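You operate a simulated robot arm through the tools that you are given. There is no shell and no other tool.

You run a simulated robot arm. Do the job below in one go: nothing can be reset, and whatever is moved stays where it is left.

TASK
Heat the water to 35C and switch the heater off again.
Fine: open the stop valve before you switch on; wait till the display shows it.

It is judged by the outcome, as a careful person would: the job done as asked, and still so three seconds after it is handed in. It fails if anything else is knocked over, pushed out of place, dropped, spilled or broken.

THE ROBOT
A 6-joint arm with a two-finger parallel gripper, fixed in place. Base frame: the origin is on the floor under the middle of its stand, x ahead of it, y to its left, z up; the work surface is at about z = 900. Readings come in mm, degrees, newtons and seconds.
With the tool pointing down near the work surface it reaches from about 320 to 700 mm from the base axis. Its first joint turns from -166.0 to 166.0 degrees. Payload 4.1 kg.
Tool frame: the origin (TCP) lies between the finger pads and is the grasp point; the fingertips stand 23 mm ahead of it; z points along the fingers, y is the line along which they close. Largest opening 94 mm; finger width 38, thickness 10; the body of the gripper, 54 by 96 mm, starts 39 mm behind the TCP.
Orientation is told as [roll, pitch, yaw] about the base's x, y, z axes, in that order, counted from this pose: with the fingers straight down and closing along the base's y, the tool's x points along the base's -x, its y along +y and its z along -z.

THE INTERFACE
- The arm moves only by the tool play_rows. Its argument "commands" is a list of rows, each a list of 3 entries, a list of its own where there are three numbers: the opening in per cent of the stroke, from 0 (shut) to 100 (fully open), then the shift along the tool's x, y, z in units of 25 mm (1.0 is 25 mm), then the turn, a rotation vector about the tool's x, y, z in units of 6 degrees (1.0 is 6 degrees). In form: [[gripper, [dx, dy, dz], [wx, wy, wz]], ...]. A call has 1 to 20 rows; each row shifts and turns the commanded pose from where the row before left it, along the tool's axes as they then stand. A call with a number of a shift or a turn outside -1 to 1 is refused whole. A row lasts 0.2 s, in which the tool goes at most 50 mm and 8.6 degrees; a call with a longer step from one row to the next is refused whole, and so is a gripper value outside its range. Where a pose cannot be reached the arm comes as near as it can. A force on the tool above 40 N (or 10 N above the force at the start of the call, whichever is more), or a blocked arm, ends the call early, and 0.2 s more pass. The fingers move at their own pace (about 45 mm/s each) and stop on an object; they squeeze with about 28 N. The grip force told is the motor's: it shows also when the fingers shut on nothing. Time passes only in rows, and 0.2 s behind the last, so rows that do not move let the fingers close. It gives the time, the measured TCP pose, the force on the tool (base axes), the opening and the grip force at its end, in the units of the frame above (readings bear some noise), with the torque about the TCP (base axes, N m) and any sound that the robot's microphone picked up.
- Cameras (640 x 400 px; columns grow to the right, rows downward): "scene" is fixed at [50.1, 499.9, 1722.3]; the picture's right is [-0.72, -0.69, 0.00], its down [-0.29, 0.30, -0.91] and it looks along [0.63, -0.65, -0.42] (base axes); focal length 336 px, centre (320, 200). "wrist" rides on the gripper at [86, 16, -74] in the tool frame; the picture's right is [-0.18, 0.98, 0.00], its down [-0.58, -0.11, -0.81] and it looks along [-0.79, -0.15, 0.59] (tool axes); focal length 243 px, centre (320, 200). There is no depth. A picture from a camera that has moved, and an enlarged one, comes with that camera's place and axes in the base frame and with its lens.
- snapshot(camera): a new picture of that camera. It takes no simulated time.
- lift_body(by): slides the trunk up (or, below 0, down) by that many mm; the arm rides with it, the base frame stays. It gives what a move gives, with no picture.
- close_up(camera, box): a new picture of the part [left, top, right, bottom] of that camera's present view, enlarged. It takes no simulated time.
- finish_job(): hands the job in; it is judged then, once.

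Places have to be worked out from the pictures, the camera data and where the tool is seen. Open the gripper and draw the arm clear of the work before you hand the job in, unless the task says otherwise.

The tools are called after "Call:" as name(argument=value, ...) on one line, values as JSON. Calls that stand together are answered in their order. play_rows: Moves the arm, as the interface text tells. Its arguments: {"type":"object","properties":{"commands":{"type":"array","items":{"type":"array"}}},"required":["commands"]} The other tools are called the same way: lift_body (by) moves the trunk up or down; snapshot (camera) takes a picture; close_up (camera, box) takes an enlarged picture of a part of a camera's view; finish_job () hands the job in.

At the start:

```text
time: 0.0
tool_pos: [341.0, -126.3, 1337.3]
orientation: [0.0, 0.0, 0.1]
contact_force: [-0.4, -0.2, -0.4]
ft_torque: [0.03, -0.01, 0.04]
width: 94.1
gripper_force: 0.1
trunk travel left (down, up): [-500.0, 90.0]
```

scene: 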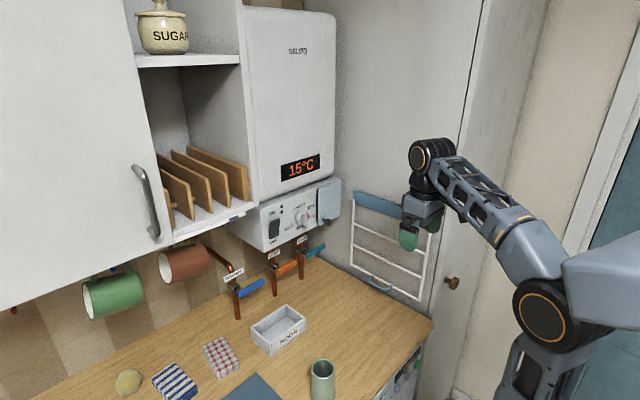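
wrist: 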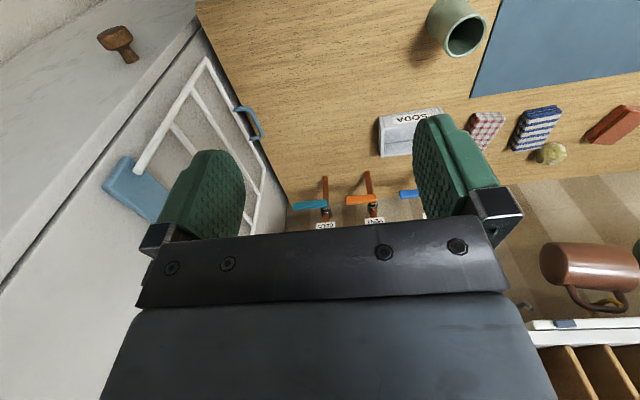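

I start by looking closely at the heater panel, display and the valves under it.

Call:
close_up(camera="scene", box=[230, 140, 350, 260])

Call:
close_up(camera="scene", box=[210, 220, 340, 330])

Call:
close_up(camera="wrist", box=[280, 150, 440, 250])

```text
3.33 times, centred on (290, 200) of scene
camera zoom: at [50.1, 499.9, 1722.3], right [-0.72, -0.69, 0.0], down [-0.29, 0.3, -0.91], along [0.63, -0.65, -0.42], focal length 1120 px, centre (420, 200)
```

zoom: 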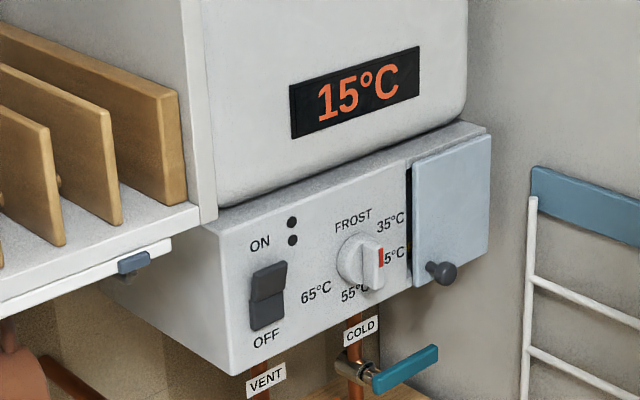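

```text
3.64 times, centred on (275, 275) of scene
camera zoom: at [50.1, 499.9, 1722.3], right [-0.72, -0.69, 0.0], down [-0.29, 0.3, -0.91], along [0.63, -0.65, -0.42], focal length 1222 px, centre (484, -73)
```

zoom: 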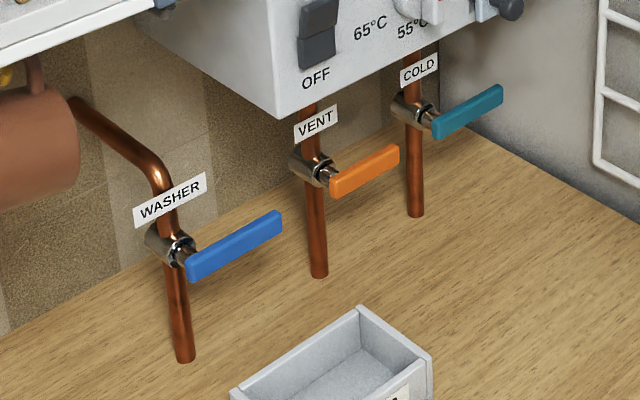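

```text
4.00 times, centred on (360, 200) of wrist
camera zoom: at [254.8, -111.1, 1411.3], right [0.18, 0.98, 0.0], down [0.58, -0.11, 0.81], along [0.79, -0.15, -0.59], focal length 970 px, centre (160, 200)
```

zoom: 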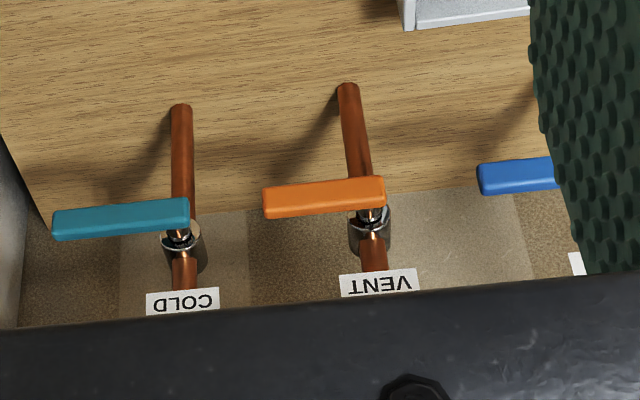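

The heater hangs on the far wall (x about 890) with its control panel at about z 1200. The COLD pipe at about (830,-200) feeds it, and its teal lever lies across the pipe, so it is closed. I tilt the tool forward to view the panel with the wrist camera.

Call:
play_rows(commands=[[100, [0, 0, 0], [0, -1, 0]], [100, [0, 0, 0], [0, -1, 0]], [100, [0, 0, 0], [0, -1, 0]], [100, [0, 0, 0], [0, -1, 0]], [100, [0, 0, 0], [0, -1, 0]], [100, [0, 0, 0], [0, -1, 0]]])

Call:
snapshot(camera="wrist")

Call:
snapshot(camera="scene")

```text
time: 1.4
tool_pos: [341.5, -127.9, 1336.9]
orientation: [0.0, -36.1, 0.0]
contact_force: [0.1, -0.2, 0.3]
ft_torque: [0.01, 0.01, 0.04]
width: 94.1
gripper_force: 0.0
trunk travel left (down, up): [-500.0, 90.0]
```

```text
taken
camera wrist: at [227.3, -111.2, 1346.0], right [0.15, 0.98, 0.11], down [-0.01, -0.11, 0.99], along [0.99, -0.15, -0.01], focal length 243 px, centre (320, 200)
```

wrist: 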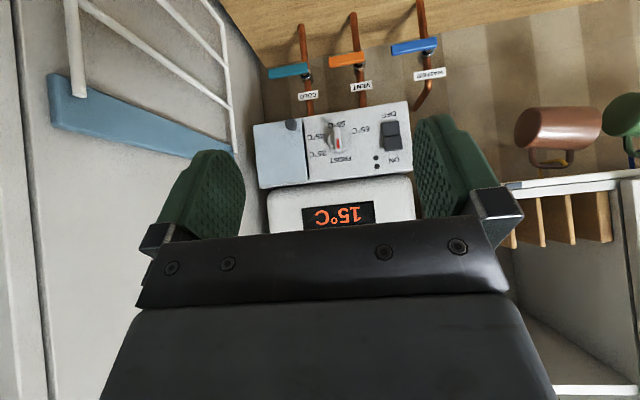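

```text
taken
```

scene: 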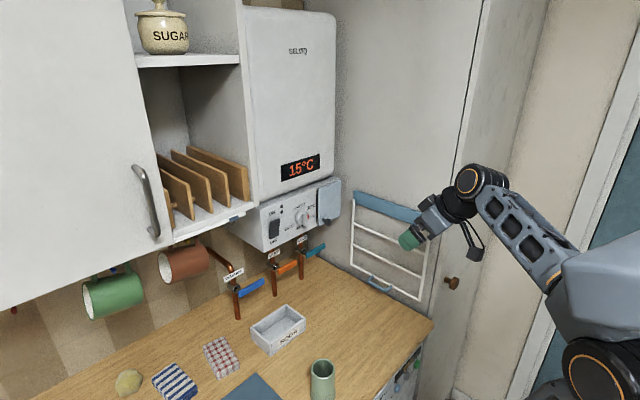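

Call:
close_up(camera="wrist", box=[240, 90, 430, 210])

Call:
close_up(camera="wrist", box=[250, 10, 450, 130])

```text
3.33 times, centred on (335, 150) of wrist
camera zoom: at [227.3, -111.2, 1346.0], right [0.15, 0.98, 0.11], down [-0.01, -0.11, 0.99], along [0.99, -0.15, -0.01], focal length 809 px, centre (270, 367)
```

zoom: 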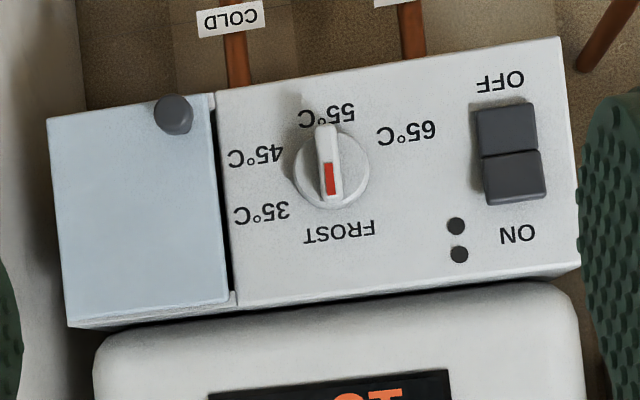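

```text
3.20 times, centred on (350, 70) of wrist
camera zoom: at [227.3, -111.2, 1346.0], right [0.15, 0.98, 0.11], down [-0.01, -0.11, 0.99], along [0.99, -0.15, -0.01], focal length 776 px, centre (224, 616)
```

zoom: 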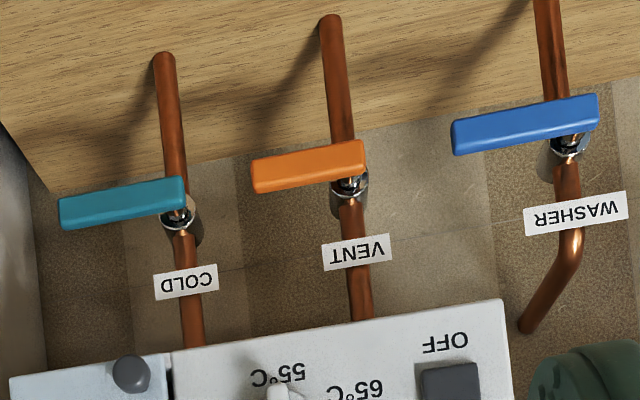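

Stereo puts the panel front at x≈755. The dial, on FROST with 35°C one step (about 60°) clockwise, is at about (740,-137,1221), and the rocker at about (750,-25,1226). The COLD lever runs from about y -190 to -286 at (789, z 1029). I level the tool to point at the wall while moving forward to a staging spot.

Call:
play_rows(commands=[[100, [0, 0, 1], [0, -1, 0]], [100, [0, 0, 1], [0, -1, 0]], [100, [0, 0, 1], [0, -1, 0]], [100, [0, 0, 1], [0, -1, 0]], [100, [0, 0, 1], [0, -1, 0]], [100, [0, 0, 1], [0, -1, 0]], [100, [0, 0, 1], [0, -1, 0]], [100, [0, 0, 1], [0, -1, 0]], [100, [0, 0, 1], [0, -1, 0]]])

Call:
snapshot(camera="wrist")

Call:
snapshot(camera="scene")

```text
time: 3.4
tool_pos: [529.6, -126.3, 1227.8]
orientation: [-173.5, -90.1, 173.5]
contact_force: [0.1, 0.0, 1.0]
ft_torque: [0.02, 0.0, -0.04]
width: 94.1
gripper_force: 0.0
trunk travel left (down, up): [-500.0, 90.0]
```

```text
taken
camera wrist: at [455.5, -111.4, 1140.1], right [0.0, 0.98, 0.18], down [-0.81, -0.11, 0.58], along [0.59, -0.15, 0.79], focal length 243 px, centre (320, 200)
```

wrist: 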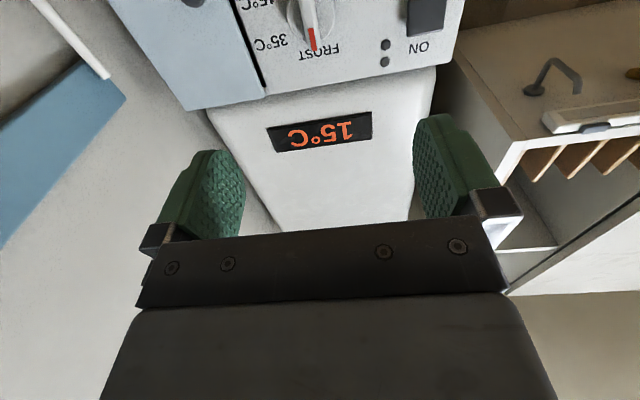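

```text
taken
```

scene: 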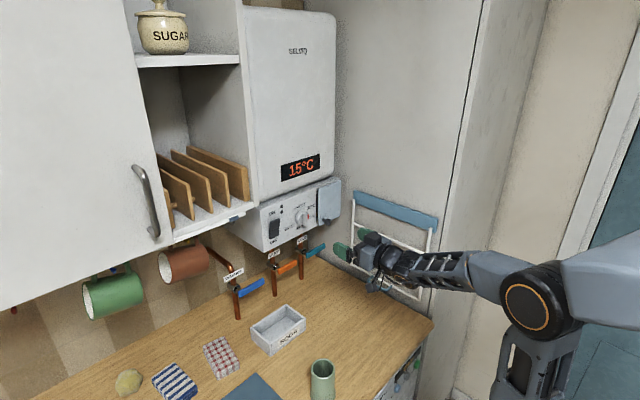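

The tool is level at (530,-126,1228) with nothing touched. I check the arm's wrist and the rack on the right wall for clearance before moving toward the COLD lever.

Call:
close_up(camera="scene", box=[300, 180, 560, 340])

```text
2.46 times, centred on (430, 260) of scene
camera zoom: at [50.1, 499.9, 1722.3], right [-0.72, -0.69, 0.0], down [-0.29, 0.3, -0.91], along [0.63, -0.65, -0.42], focal length 827 px, centre (49, 52)
```

zoom: 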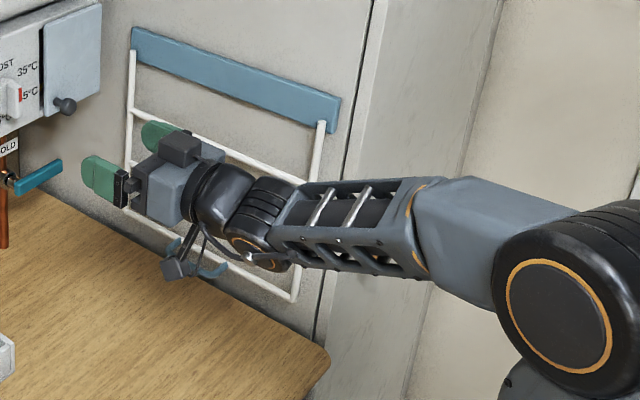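

The wrist is compact and in line with the tool, so there is room. I lower to about z 1028 and shift to y about -236, still well short of the lever.

Call:
play_rows(commands=[[100, [1, -0.55, 0], [0, 0, 0]], [100, [1, -0.55, 0], [0, 0, 0]], [100, [1, -0.55, 0], [0, 0, 0]], [100, [1, -0.55, 0], [0, 0, 0]], [100, [1, -0.55, 0], [0, 0, 0]], [100, [1, -0.55, 0], [0, 0, 0]], [100, [1, -0.55, 0], [0, 0, 0]], [100, [1, -0.55, 0], [0, 0, 0]]])

Call:
snapshot(camera="scene")

Call:
snapshot(camera="wrist")

```text
time: 5.2
tool_pos: [529.0, -237.2, 1029.1]
orientation: [144.2, -90.0, -144.3]
contact_force: [-0.4, 0.6, 1.1]
ft_torque: [0.01, 0.0, -0.03]
width: 94.2
gripper_force: 0.1
trunk travel left (down, up): [-500.0, 90.0]
```

```text
taken
```

scene: 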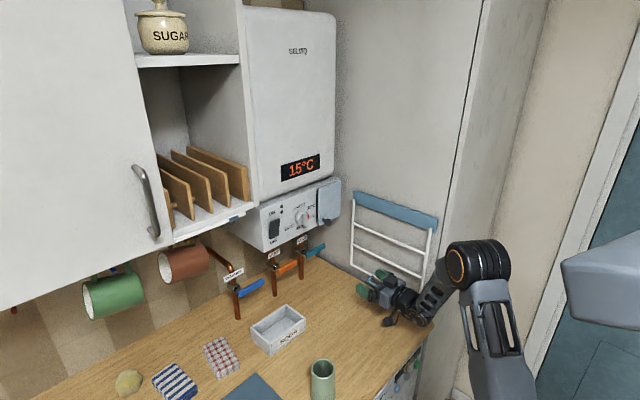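

```text
taken
camera wrist: at [454.3, -221.5, 940.9], right [0.0, 0.98, 0.18], down [-0.81, -0.11, 0.58], along [0.59, -0.15, 0.79], focal length 243 px, centre (320, 200)
```

wrist: 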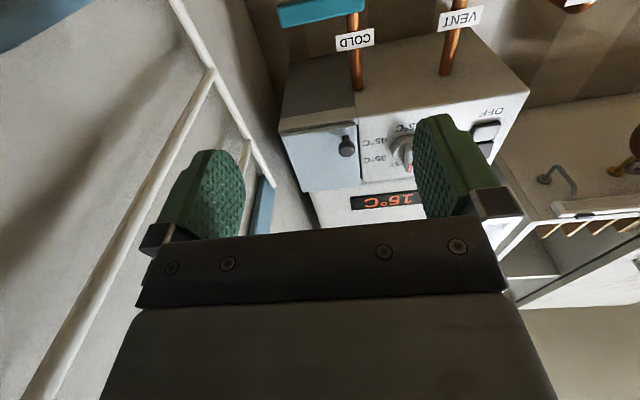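

The pose was reached cleanly. Now I roll the tool 90° so the fingers close vertically around the lever, with the camera swinging to the left, away from the wall.

Call:
play_rows(commands=[[70, [0, 0, 0], [0, 0, 1]], [60, [0, 0, 0], [0, 0, 1]], [60, [0, 0, 0], [0, 0, 1]], [60, [0, 0, 0], [0, 0, 1]], [60, [0, 0, 0], [0, 0, 1]], [60, [0, 0, 0], [0, 0, 1]], [60, [0, 0, 0], [0, 0, 1]], [60, [0, 0, 0], [0, 0, 1]], [60, [0, 0, 0], [0, 0, 1]], [60, [0, 0, 0], [0, 0, 1]], [60, [0, 0, 0], [0, 0, 1]], [60, [0, 0, 0], [0, 0, 1]], [60, [0, 0, 0], [0, 0, 1]], [60, [0, 0, 0], [0, 0, 1]], [60, [0, 0, 0], [0, 0, 1]]])

Call:
snapshot(camera="scene")

Call:
snapshot(camera="wrist")

```text
time: 8.4
tool_pos: [528.0, -237.5, 1029.1]
orientation: [90.1, 0.1, -90.0]
contact_force: [-1.2, 0.4, 0.1]
ft_torque: [-0.03, -0.02, 0.05]
width: 56.5
gripper_force: 0.1
trunk travel left (down, up): [-500.0, 90.0]
```

```text
taken
```

scene: 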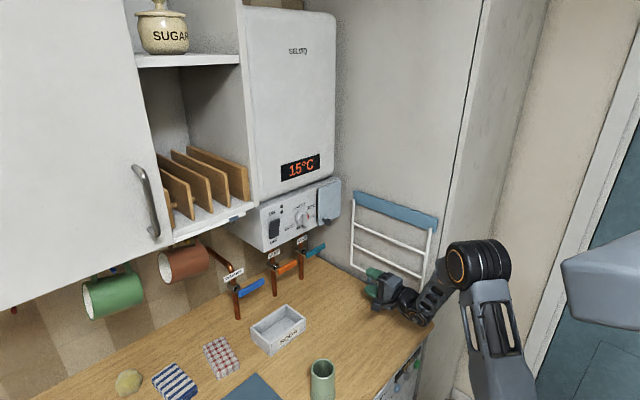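

```text
taken
camera wrist: at [454.6, -151.4, 1044.9], right [0.0, -0.19, 0.98], down [-0.81, -0.58, -0.11], along [0.59, -0.79, -0.15], focal length 243 px, centre (320, 200)
```

wrist: 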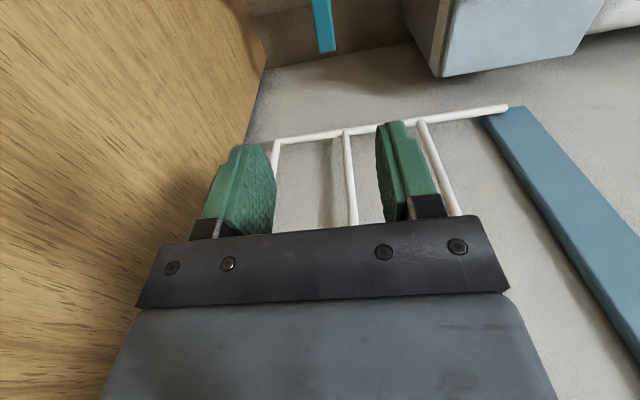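

The wrist view confirms the lever tip near (789,-286,1026). I move the tool straight forward 200 mm, stopping short of the lever, and check the line-up.

Call:
play_rows(commands=[[60, [0, 0, 1], [0, 0, 0]], [60, [0, 0, 1], [0, 0, 0]], [60, [0, 0, 1], [0, 0, 0]], [60, [0, 0, 1], [0, 0, 0]], [60, [0, 0, 1], [0, 0, 0]], [60, [0, 0, 1], [0, 0, 0]], [60, [0, 0, 1], [0, 0, 0]], [60, [0, 0, 0.8], [0, 0, 0]]])

Call:
snapshot(camera="wrist")

Call:
close_up(camera="scene", box=[240, 200, 440, 330])

```text
time: 10.2
tool_pos: [724.9, -235.6, 1029.2]
orientation: [89.9, -0.1, -90.0]
contact_force: [-0.7, -1.3, -0.1]
ft_torque: [0.04, 0.02, -0.03]
width: 56.4
gripper_force: 0.1
trunk travel left (down, up): [-500.0, 90.0]
```

```text
taken
camera wrist: at [650.2, -150.3, 1044.5], right [0.0, -0.18, 0.98], down [-0.81, -0.58, -0.11], along [0.59, -0.79, -0.15], focal length 243 px, centre (320, 200)
```

wrist: 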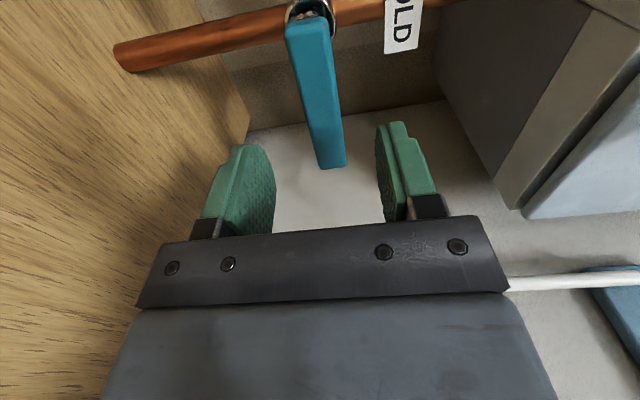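

```text
3.08 times, centred on (340, 265) of scene
camera zoom: at [50.1, 499.9, 1722.3], right [-0.72, -0.69, 0.0], down [-0.29, 0.3, -0.91], along [0.63, -0.65, -0.42], focal length 1034 px, centre (258, 0)
```

zoom: 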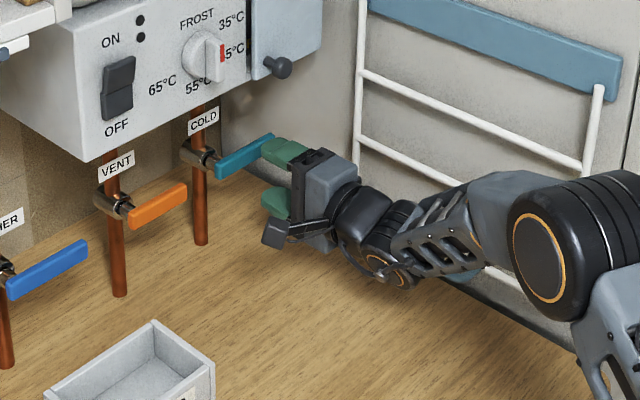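

The lever sits between the finger planes at z≈1030, with its pivot at about (y -200, z 1030). I shift slightly outward, go forward so the pads straddle the lever, then close loosely on it.

Call:
play_rows(commands=[[60, [-0.45, 0, 0], [0, 0, 0]], [60, [0, 0, 0.7], [0, 0, 0]], [60, [0, 0, 0.7], [0, 0, 0]], [60, [0, 0, 0.5], [0, 0, 0]], [28, [0, 0, 0], [0, 0, 0]], [28, [0, 0, 0], [0, 0, 0]], [28, [0, 0, 0], [0, 0, 0]]])

Call:
snapshot(camera="wrist")

Call:
close_up(camera="scene", box=[240, 200, 440, 330])

```text
time: 11.8
tool_pos: [772.5, -247.5, 1028.5]
orientation: [89.9, 0.0, -90.0]
contact_force: [-0.1, -0.9, 0.0]
ft_torque: [-0.01, 0.0, 0.01]
width: 26.5
gripper_force: 0.1
trunk travel left (down, up): [-500.0, 90.0]
```

```text
taken
camera wrist: at [697.2, -161.6, 1044.6], right [0.0, -0.18, 0.98], down [-0.81, -0.58, -0.11], along [0.59, -0.79, -0.15], focal length 243 px, centre (320, 200)
```

wrist: 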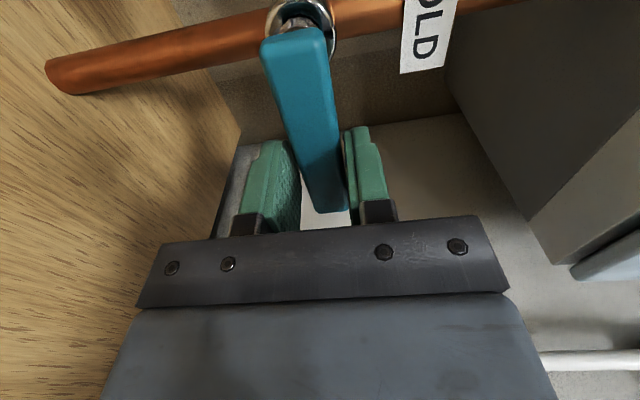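

```text
3.08 times, centred on (340, 265) of scene
camera zoom: at [50.1, 499.9, 1722.3], right [-0.72, -0.69, 0.0], down [-0.29, 0.3, -0.91], along [0.63, -0.65, -0.42], focal length 1034 px, centre (258, 0)
```

zoom: 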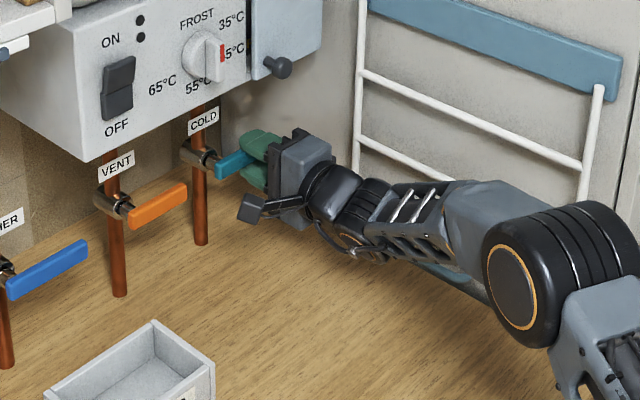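

The lever is captured loosely between the pads. I try turning it downward first, in a small arc about the pivot, watching the force.

Call:
play_rows(commands=[[28, [0.01, -0.2, 0], [0, 0, 1]], [28, [0.01, -0.2, 0], [0, 0, 1]], [28, [0.01, -0.2, 0], [0, 0, 1]]])

Call:
snapshot(camera="wrist")

```text
time: 12.6
tool_pos: [771.6, -246.0, 1014.3]
orientation: [90.0, 18.1, -90.0]
contact_force: [0.3, 0.8, 2.2]
ft_torque: [-0.03, -0.01, 0.0]
width: 26.7
gripper_force: 0.4
trunk travel left (down, up): [-500.0, 90.0]
```

```text
taken
camera wrist: at [697.0, -169.6, 1056.1], right [0.0, -0.48, 0.88], down [-0.81, -0.52, -0.28], along [0.59, -0.71, -0.39], focal length 243 px, centre (320, 200)
```

wrist: 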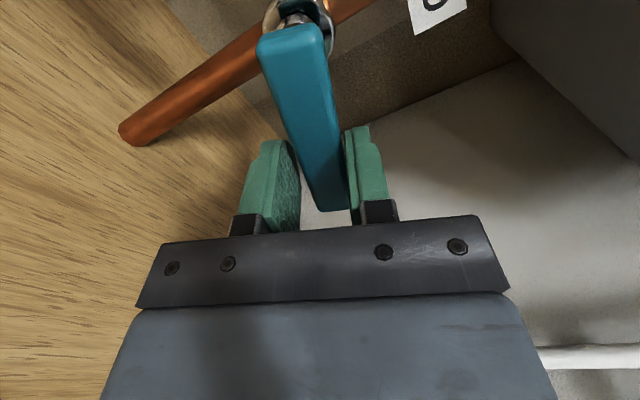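

The lever follows downward with only about 2 N, so that is its free direction. I continue the arc.

Call:
play_rows(commands=[[28, [0.01, -0.197, 0], [0, 0, 1]], [28, [0.01, -0.197, 0], [0, 0, 1]], [28, [0.01, -0.197, 0], [0, 0, 1]], [28, [0.01, -0.197, 0], [0, 0, 1]], [28, [0.01, -0.197, 0], [0, 0, 1]], [28, [0.01, -0.197, 0], [0, 0, 1]], [28, [0.01, -0.197, 0], [0, 0, 1]], [28, [0.01, -0.197, 0], [0, 0, 1]], [28, [0.01, -0.197, 0], [0, 0, 1]], [28, [0.01, -0.197, 0], [0, 0, 1]], [28, [0.01, -0.197, 0], [0, 0, 1]]])

Call:
snapshot(camera="wrist")

Call:
close_up(camera="scene", box=[240, 200, 440, 330])

```text
time: 15.0
tool_pos: [772.1, -206.8, 981.6]
orientation: [90.1, 84.2, -89.9]
contact_force: [1.0, -0.2, 0.0]
ft_torque: [-0.02, -0.02, -0.02]
width: 26.5
gripper_force: 0.8
trunk travel left (down, up): [-500.0, 90.0]
```

```text
taken
camera wrist: at [697.5, -215.2, 1068.9], right [0.0, -1.0, -0.08], down [-0.81, 0.05, -0.59], along [0.59, 0.07, -0.8], focal length 243 px, centre (320, 200)
```

wrist: 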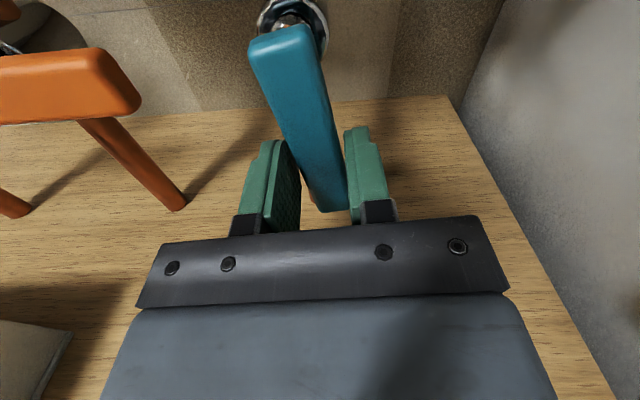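

```text
3.08 times, centred on (340, 265) of scene
camera zoom: at [50.1, 499.9, 1722.3], right [-0.72, -0.69, 0.0], down [-0.29, 0.3, -0.91], along [0.63, -0.65, -0.42], focal length 1034 px, centre (258, 0)
```

zoom: 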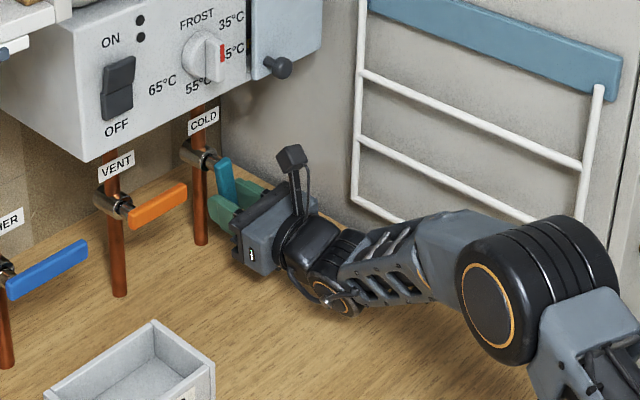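

The lever is nearly vertical. I go on in small steps until I feel its end stop.

Call:
play_rows(commands=[[28, [0.01, -0.197, 0], [0, 0, 1]], [28, [0.005, -0.1, 0], [0, 0, 0.5]], [28, [0.005, -0.1, 0], [0, 0, 0.5]]])

Call:
snapshot(camera="wrist")

```text
time: 15.8
tool_pos: [771.2, -199.1, 981.3]
orientation: [-89.5, 83.9, 90.5]
contact_force: [0.4, -3.6, -1.7]
ft_torque: [-0.07, -0.03, -0.06]
width: 28.3
gripper_force: 2.2
trunk travel left (down, up): [-500.0, 90.0]
```

```text
taken
camera wrist: at [696.9, -224.9, 1065.6], right [0.0, -0.96, -0.29], down [-0.81, 0.17, -0.57], along [0.59, 0.23, -0.77], focal length 243 px, centre (320, 200)
```

wrist: 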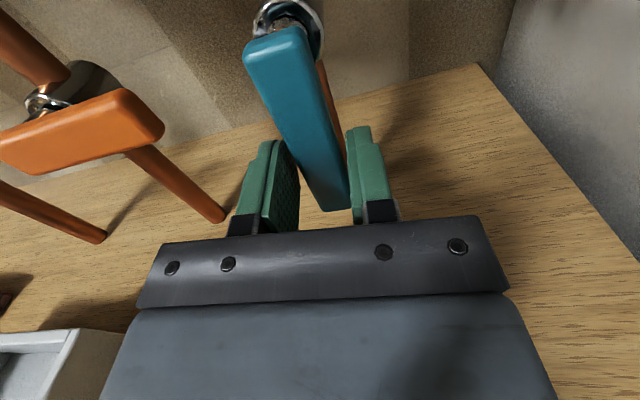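

There is now a slight resistance of about 4 N. I check whether the lever is in line with the pipe.

Call:
close_up(camera="scene", box=[270, 225, 350, 285])

Call:
close_up(camera="wrist", box=[200, 0, 420, 230])

```text
6.67 times, centred on (310, 255) of scene
camera zoom: at [50.1, 499.9, 1722.3], right [-0.72, -0.69, 0.0], down [-0.29, 0.3, -0.91], along [0.63, -0.65, -0.42], focal length 2240 px, centre (387, -167)
```

zoom: 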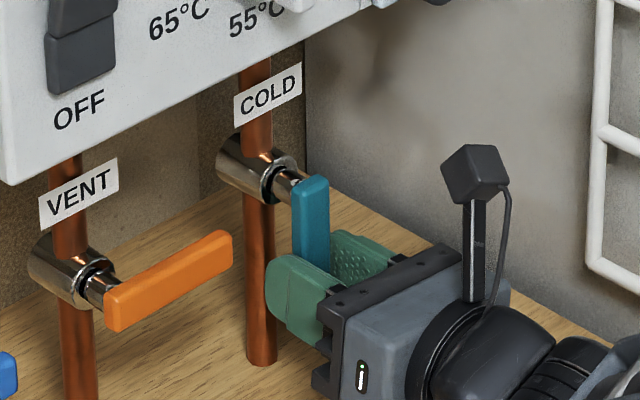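

```text
1.74 times, centred on (310, 115) of wrist
camera zoom: at [696.9, -224.9, 1065.6], right [0.0, -0.96, -0.29], down [-0.81, 0.17, -0.57], along [0.59, 0.23, -0.77], focal length 422 px, centre (337, 348)
```

zoom: 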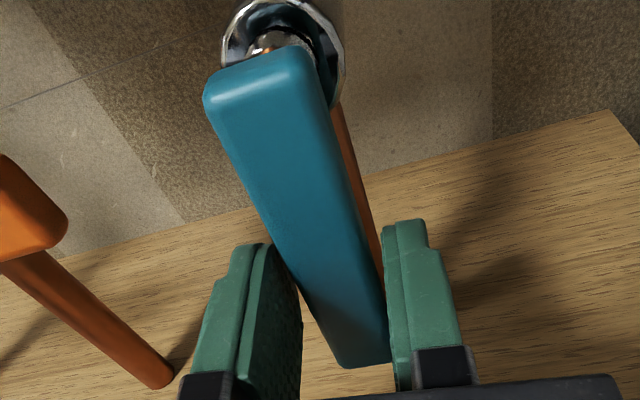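

The lever now looks parallel to its pipe. I push 3° more to confirm the stop.

Call:
play_rows(commands=[[28, [0.005, -0.1, 0], [0, 0, 0.5]], [28, [0, 0, 0], [0, 0, 0]]])

Call:
close_up(camera="scene", box=[270, 225, 350, 285])

```text
time: 16.4
tool_pos: [771.0, -197.5, 983.7]
orientation: [-90.2, 80.9, 89.8]
contact_force: [4.7, -12.8, -0.1]
ft_torque: [-0.26, -0.03, -0.11]
width: 31.8
gripper_force: 6.3
trunk travel left (down, up): [-500.0, 90.0]
```

```text
6.67 times, centred on (310, 255) of scene
camera zoom: at [50.1, 499.9, 1722.3], right [-0.72, -0.69, 0.0], down [-0.29, 0.3, -0.91], along [0.63, -0.65, -0.42], focal length 2240 px, centre (387, -167)
```

zoom: 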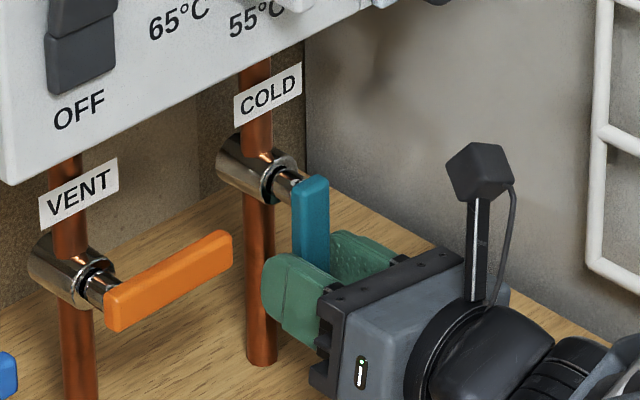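

The force jumped to 13 N with no further lever motion, so it is against its end stop and fully open. I ease back, open the fingers and withdraw straight back.

Call:
play_rows(commands=[[28, [0, 0.2, 0], [0, 0, -1]], [45, [0, 0.08, 0], [0, 0, -0.5]], [55, [0, 0, 0], [0, 0, 0]], [55, [0, 0, -0.5], [0, 0, 0]], [55, [0, 0, -1], [0, 0, 0]], [55, [0, 0, -1], [0, 0, 0]], [55, [0, 0, -1], [0, 0, 0]], [55, [0, 0, -1], [0, 0, 0]]])

Call:
snapshot(camera="wrist")

Call:
close_up(camera="scene", box=[240, 200, 440, 330])

```text
time: 18.2
tool_pos: [659.0, -201.2, 983.5]
orientation: [-160.6, 90.0, 19.3]
contact_force: [0.0, 0.6, -0.3]
ft_torque: [0.01, -0.03, 0.02]
width: 51.5
gripper_force: 0.0
trunk travel left (down, up): [-500.0, 90.0]
```

```text
taken
camera wrist: at [584.7, -218.2, 1068.2], right [0.0, -0.98, -0.18], down [-0.81, 0.11, -0.58], along [0.59, 0.15, -0.79], focal length 243 px, centre (320, 200)
```

wrist: 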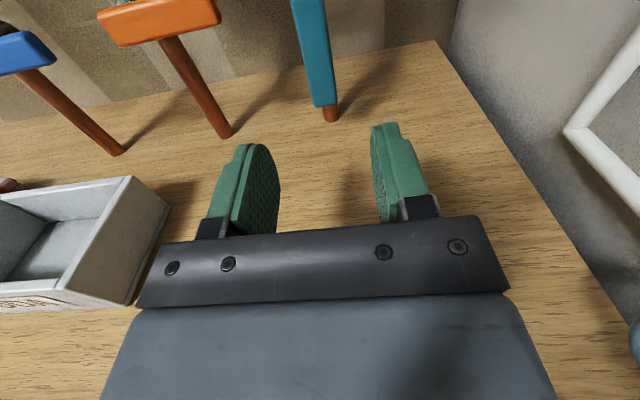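

```text
3.08 times, centred on (340, 265) of scene
camera zoom: at [50.1, 499.9, 1722.3], right [-0.72, -0.69, 0.0], down [-0.29, 0.3, -0.91], along [0.63, -0.65, -0.42], focal length 1034 px, centre (258, 0)
```

zoom: 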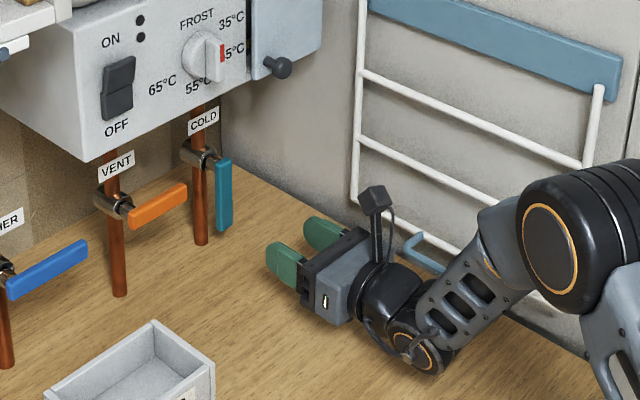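

The COLD lever is down in line with its pipe and nothing else has moved. The camera is now above the tool, which suits the dial. I rise to about z 1221 and move over to y about -137 in front of it.

Call:
play_rows(commands=[[55, [0.95, -0.256, 0], [0, 0, 0]], [55, [0.95, -0.256, 0], [0, 0, 0]], [55, [0.95, -0.256, 0], [0, 0, 0]], [55, [0.95, -0.256, 0], [0, 0, 0]], [55, [0.95, -0.256, 0], [0, 0, 0]], [55, [0.95, -0.256, 0], [0, 0, 0]], [55, [0.95, -0.256, 0], [0, 0, 0]], [55, [0.95, -0.256, 0], [0, 0, 0]], [55, [0.95, -0.256, 0], [0, 0, 0]], [55, [0.95, -0.256, 0], [0, 0, 0]]])

Call:
snapshot(camera="wrist")

Call:
close_up(camera="scene", box=[230, 150, 430, 280])

```text
time: 20.4
tool_pos: [658.3, -138.1, 1219.8]
orientation: [-94.9, 90.0, 85.0]
contact_force: [0.5, -0.3, 0.0]
ft_torque: [0.01, -0.02, -0.01]
width: 51.8
gripper_force: 0.1
trunk travel left (down, up): [-500.0, 90.0]
```

```text
taken
camera wrist: at [583.8, -154.5, 1305.1], right [0.0, -0.98, -0.18], down [-0.81, 0.11, -0.58], along [0.59, 0.15, -0.79], focal length 243 px, centre (320, 200)
```

wrist: 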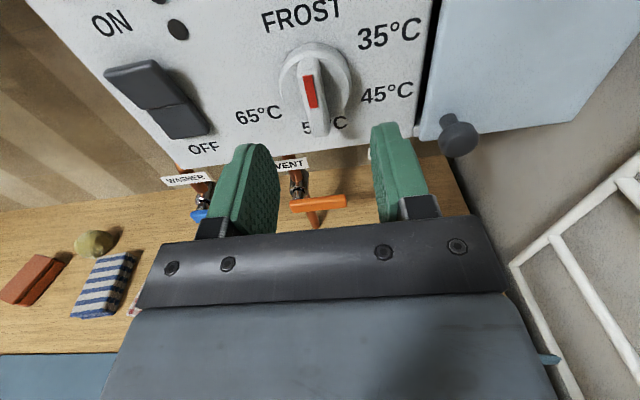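

```text
3.08 times, centred on (330, 215) of scene
camera zoom: at [50.1, 499.9, 1722.3], right [-0.72, -0.69, 0.0], down [-0.29, 0.3, -0.91], along [0.63, -0.65, -0.42], focal length 1034 px, centre (289, 154)
```

zoom: 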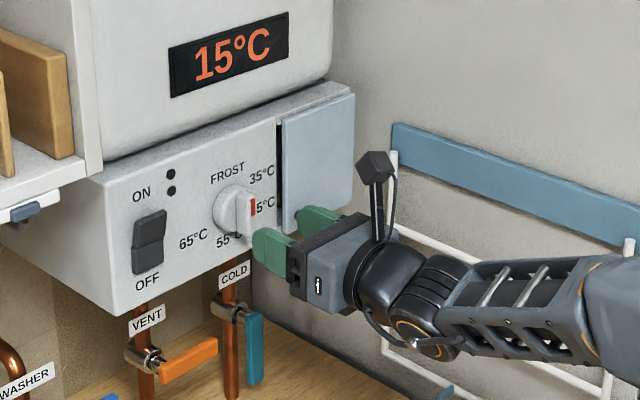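

From both cameras the dial's ridge front is at about (722,-134,1226), with the ridge vertical (FROST). I line up on its axis and move in so the pads straddle the ridge.

Call:
play_rows(commands=[[42, [0.2, -0.14, 0.4], [0, 0, 0]], [42, [0, 0, 0.6], [0, 0, 0]], [42, [0, 0, 0.6], [0, 0, 0]], [42, [0, 0, 0.6], [0, 0, 0]]])

Call:
snapshot(camera="wrist")

Call:
close_up(camera="scene", box=[260, 170, 360, 240])

```text
time: 21.4
tool_pos: [709.8, -134.5, 1222.7]
orientation: [21.6, 89.9, -158.3]
contact_force: [-16.8, 2.6, -4.1]
ft_torque: [0.03, 0.05, 0.15]
width: 39.6
gripper_force: 0.0
trunk travel left (down, up): [-500.0, 90.0]
```

```text
taken
camera wrist: at [635.9, -151.1, 1309.7], right [0.0, -0.98, -0.18], down [-0.81, 0.11, -0.58], along [0.59, 0.15, -0.79], focal length 243 px, centre (320, 200)
```

wrist: 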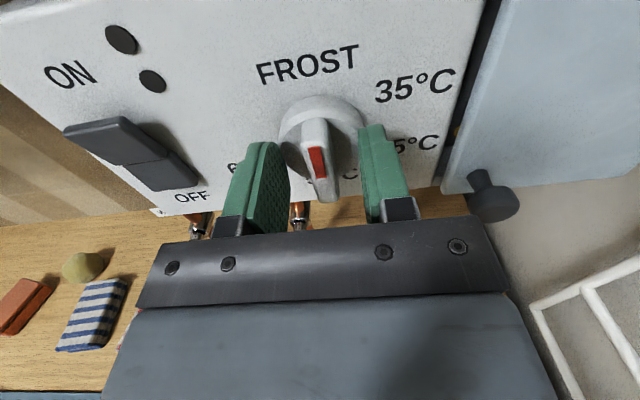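

```text
5.71 times, centred on (310, 205) of scene
camera zoom: at [50.1, 499.9, 1722.3], right [-0.72, -0.69, 0.0], down [-0.29, 0.3, -0.91], along [0.63, -0.65, -0.42], focal length 1920 px, centre (377, 171)
```

zoom: 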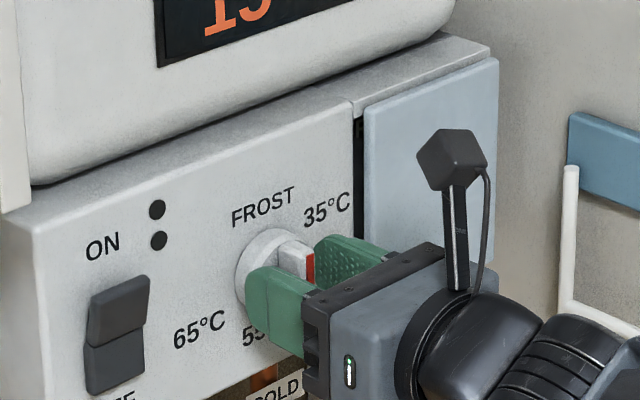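

The fingertips touch the dial's disc face at about x 733 (17 N). I back off 5 mm and close on the ridge.

Call:
play_rows(commands=[[42, [0, 0, -0.2], [0, 0, 0]], [10, [0, 0, 0], [0, 0, 0]], [5, [0, 0, 0], [0, 0, 0]], [5, [0, 0, 0], [0, 0, 0]], [5, [0, 0, 0], [0, 0, 0]]])

Call:
snapshot(camera="wrist")

```text
time: 22.6
tool_pos: [708.1, -136.0, 1224.1]
orientation: [-151.8, 89.9, 28.2]
contact_force: [4.3, -5.0, 4.0]
ft_torque: [0.01, -0.04, -0.03]
width: 12.8
gripper_force: 44.6
trunk travel left (down, up): [-500.0, 90.0]
```

```text
taken
camera wrist: at [633.6, -152.0, 1309.7], right [0.0, -0.98, -0.18], down [-0.81, 0.11, -0.58], along [0.59, 0.15, -0.79], focal length 243 px, centre (320, 200)
```

wrist: 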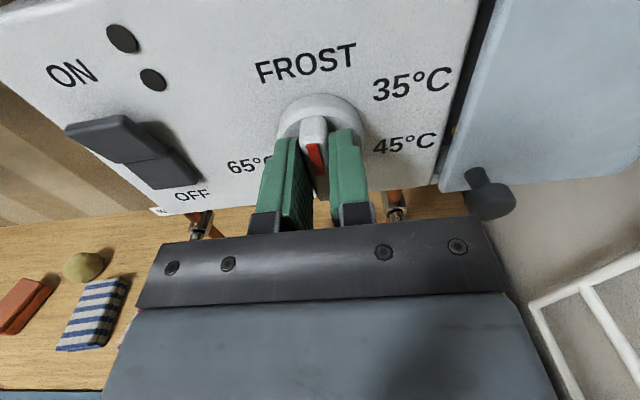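

The ridge is held (12.8 mm wide). I turn clockwise 30° first and check.

Call:
play_rows(commands=[[5, [0, 0.05, 0], [0, 0, 1]], [5, [0, 0, 0], [0, 0, 1]], [5, [0, 0, 0], [0, 0, 1]], [5, [0, 0, 0], [0, 0, 1]], [5, [0, 0, 0], [0, 0, 1]]])

Call:
close_up(camera="scene", box=[260, 170, 360, 240])

```text
time: 23.8
tool_pos: [708.3, -137.3, 1222.3]
orientation: [-89.8, 59.8, 90.2]
contact_force: [-9.0, -1.8, -5.7]
ft_torque: [-0.04, -1.27, -0.56]
width: 13.1
gripper_force: 45.4
trunk travel left (down, up): [-500.0, 90.0]
```

```text
5.71 times, centred on (310, 205) of scene
camera zoom: at [50.1, 499.9, 1722.3], right [-0.72, -0.69, 0.0], down [-0.29, 0.3, -0.91], along [0.63, -0.65, -0.42], focal length 1920 px, centre (377, 171)
```

zoom: 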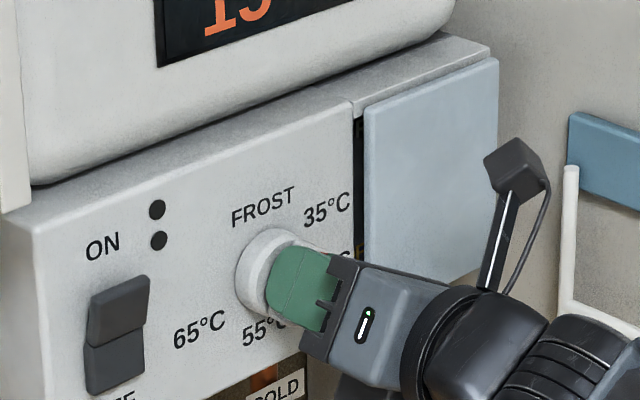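

The turn is going smoothly. I complete the remaining 30° to reach 35°C.

Call:
play_rows(commands=[[5, [0, 0, 0], [0, 0, 1]], [5, [0, 0, 0], [0, 0, 1]], [5, [0, 0, 0], [0, 0, 1]], [5, [0, 0, 0], [0, 0, 1]], [5, [0, 0, 0], [0, 0, 1]], [5, [0, 0, 0], [0, 0, 0]]])

Call:
snapshot(camera="wrist")

Call:
close_up(camera="scene", box=[260, 170, 360, 240])

```text
time: 25.2
tool_pos: [708.6, -135.8, 1224.5]
orientation: [-89.7, 29.8, 90.0]
contact_force: [-15.9, -6.9, -14.7]
ft_torque: [-0.02, 0.15, 0.41]
width: 13.0
gripper_force: 44.7
trunk travel left (down, up): [-500.0, 90.0]
```

```text
taken
camera wrist: at [633.6, -220.8, 1251.2], right [0.0, -0.33, -0.94], down [-0.81, 0.56, -0.19], along [0.59, 0.76, -0.27], focal length 243 px, centre (320, 200)
```

wrist: 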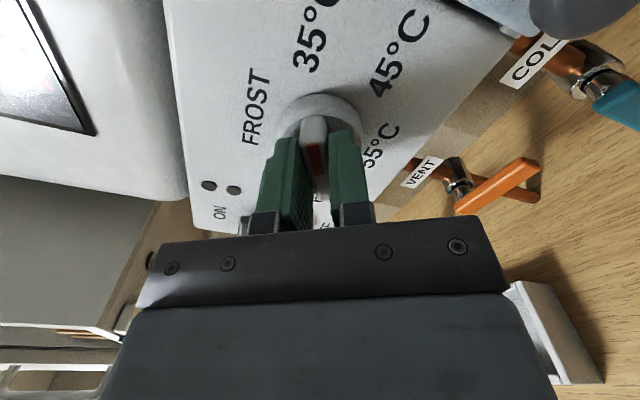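

```text
5.71 times, centred on (310, 205) of scene
camera zoom: at [50.1, 499.9, 1722.3], right [-0.72, -0.69, 0.0], down [-0.29, 0.3, -0.91], along [0.63, -0.65, -0.42], focal length 1920 px, centre (377, 171)
```

zoom: 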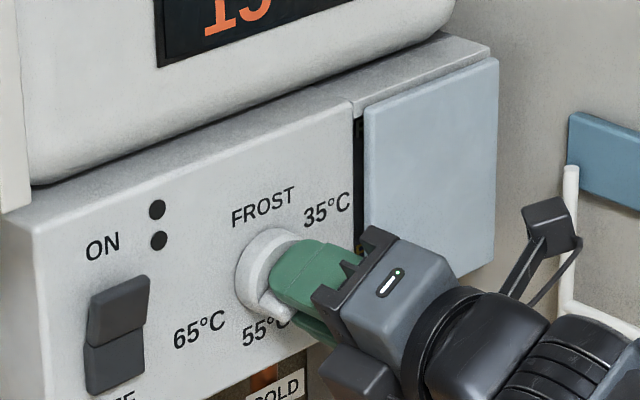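

The ridge now points at 35°C. I release it and back off to look.

Call:
play_rows(commands=[[20, [0, 0, 0], [0, 0, 0]], [42, [0, 0, 0], [0, 0, 0]], [42, [0, 0, 0], [0, 0, 0]], [42, [0, 0, -0.6], [0, 0, 0]], [42, [0, 0, -1], [0, 0, 0]], [42, [0, 0, -1], [0, 0, 0]]])

Call:
snapshot(camera="wrist")

Call:
close_up(camera="scene", box=[240, 150, 360, 240])

```text
time: 26.6
tool_pos: [644.3, -137.5, 1224.2]
orientation: [-89.9, 30.0, 89.9]
contact_force: [-0.4, -0.4, -0.2]
ft_torque: [0.0, -0.02, -0.01]
width: 39.6
gripper_force: 0.0
trunk travel left (down, up): [-500.0, 90.0]
```

```text
taken
camera wrist: at [569.9, -219.8, 1252.8], right [0.0, -0.33, -0.94], down [-0.81, 0.56, -0.2], along [0.59, 0.76, -0.27], focal length 243 px, centre (320, 200)
```

wrist: 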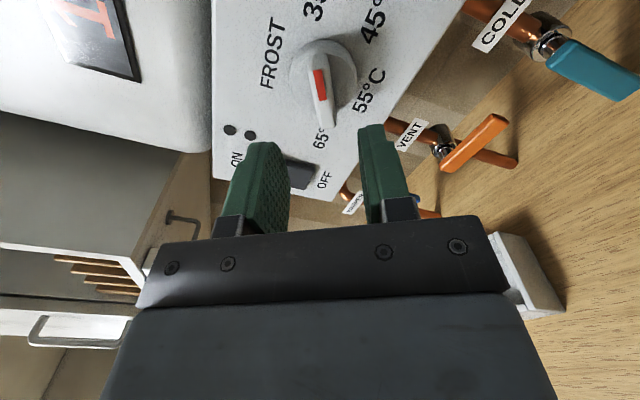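

```text
4.44 times, centred on (300, 195) of scene
camera zoom: at [50.1, 499.9, 1722.3], right [-0.72, -0.69, 0.0], down [-0.29, 0.3, -0.91], along [0.63, -0.65, -0.42], focal length 1494 px, centre (409, 222)
```

zoom: 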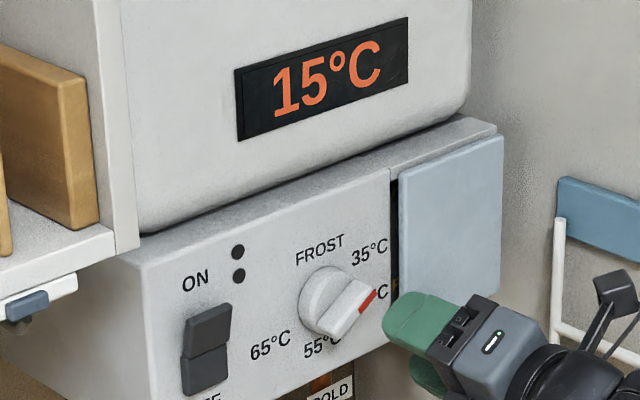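

The dial has turned. I zoom in to verify its angle against the 35°C mark.

Call:
close_up(camera="scene", box=[285, 190, 335, 225])

Call:
close_up(camera="wrist", box=[210, 0, 420, 190])

```text
11.43 times, centred on (310, 208) of scene
camera zoom: at [50.1, 499.9, 1722.3], right [-0.72, -0.69, 0.0], down [-0.29, 0.3, -0.91], along [0.63, -0.65, -0.42], focal length 3841 px, centre (434, 114)
```

zoom: 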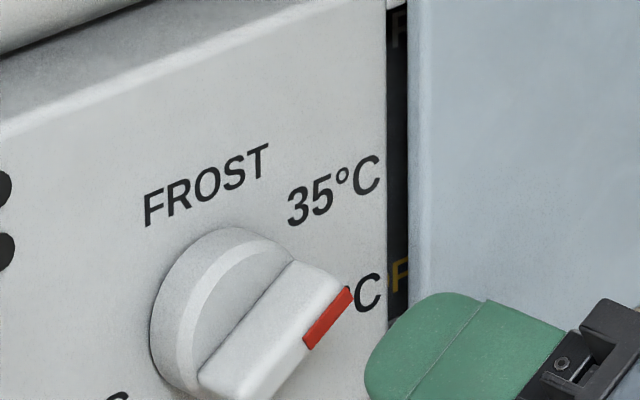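

```text
2.11 times, centred on (315, 95) of wrist
camera zoom: at [569.9, -219.8, 1252.8], right [0.0, -0.33, -0.94], down [-0.81, 0.56, -0.2], along [0.59, 0.76, -0.27], focal length 511 px, centre (330, 421)
```

zoom: 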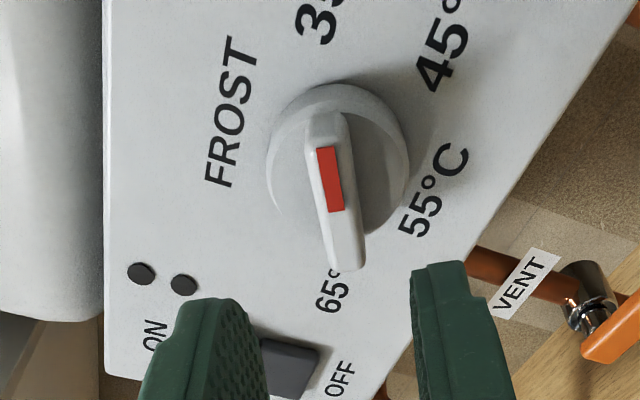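

The dial's red mark is at about 60°, on 35°C. Next the rocker: I close the fingers, roll so the closed tips are wide and low, and move in front of the ON half at about (y -26, z 1246).

Call:
play_rows(commands=[[20, [0, 0, 0], [0, 0, 1]], [0, [0, 0, 0], [0, 0, 1]], [0, [0, 0, 0], [0, 0, 1]], [0, [0, 0, 0], [0, 0, 1]], [0, [0, 0, 0], [0, 0, 1]], [0, [-0.9, -0.17, 0], [0, 0, 0]], [0, [-0.9, -0.17, 0], [0, 0, 0]], [0, [-0.9, -0.17, 0], [0, 0, 0]], [0, [-0.9, -0.17, 0], [0, 0, 0]], [0, [-0.86, -0.17, 0], [0, 0, 0]]])

Call:
snapshot(camera="wrist")

Call:
snapshot(camera="scene")

```text
time: 28.8
tool_pos: [642.8, -45.3, 1250.9]
orientation: [-89.7, 0.1, 90.6]
contact_force: [-0.1, -0.5, 0.8]
ft_torque: [-0.01, -0.02, -0.01]
width: 0.0
gripper_force: 28.0
out of reach, approached as far as the arm can: row 9, 10
trunk travel left (down, up): [-500.0, 90.0]
```

```text
taken
camera wrist: at [569.4, -133.5, 1234.0], right [0.0, 0.18, -0.98], down [-0.81, 0.57, 0.11], along [0.58, 0.8, 0.15], focal length 243 px, centre (320, 200)
```

wrist: 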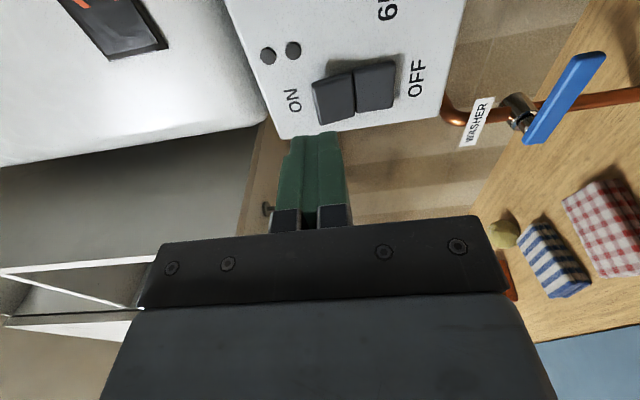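

```text
taken
```

scene: 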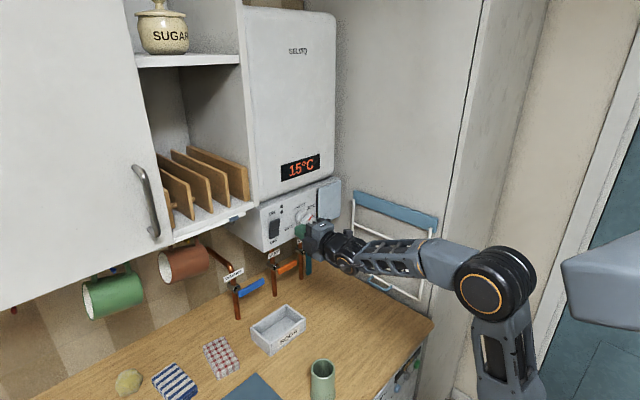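

The last two rows hit a wrist limit at this roll. I roll back 90° (camera up), where the arm has room, staying back from the panel.

Call:
play_rows(commands=[[0, [0, 0, 0], [0, 0, -1]], [0, [0, 0, 0], [0, 0, -1]], [0, [0, 0, 0], [0, 0, -1]], [0, [0, 0, 0], [0, 0, -1]], [0, [0, 0, 0], [0, 0, -1]], [0, [0, 0, 0], [0, 0, -1]], [0, [0, 0, 0], [0, 0, -1]], [0, [0, 0, 0], [0, 0, -1]], [0, [0, 0, 0], [0, 0, -1]], [0, [0, 0, 0], [0, 0, -1]], [0, [0, 0, 0], [0, 0, -1]], [0, [0, 0, 0], [0, 0, -1]], [0, [0, 0, 0], [0, 0, -1]], [0, [0, 0, 0], [0, 0, -1]], [0, [0, 0, 0], [0, 0, -1]]])

Call:
snapshot(camera="wrist")

Call:
close_up(camera="scene", box=[230, 150, 430, 280])

```text
time: 32.0
tool_pos: [643.4, -47.9, 1252.2]
orientation: [45.8, 89.7, -133.6]
contact_force: [0.0, 0.3, 0.0]
ft_torque: [-0.01, -0.01, 0.02]
width: 0.0
gripper_force: 28.2
out of reach, approached as far as the arm can: row 2
trunk travel left (down, up): [-500.0, 90.0]
```

```text
taken
camera wrist: at [569.5, -65.4, 1338.2], right [0.01, -0.98, -0.18], down [-0.81, 0.1, -0.58], along [0.59, 0.15, -0.79], focal length 243 px, centre (320, 200)
```

wrist: 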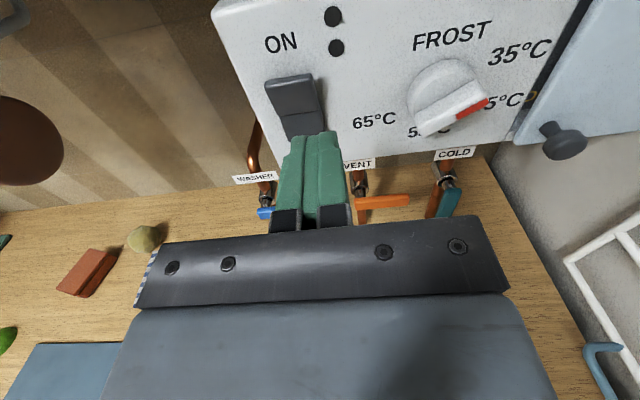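

```text
3.08 times, centred on (330, 215) of scene
camera zoom: at [50.1, 499.9, 1722.3], right [-0.72, -0.69, 0.0], down [-0.29, 0.3, -0.91], along [0.63, -0.65, -0.42], focal length 1034 px, centre (289, 154)
```

zoom: 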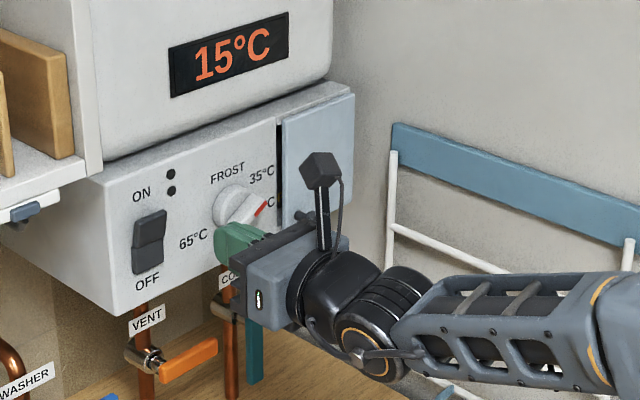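

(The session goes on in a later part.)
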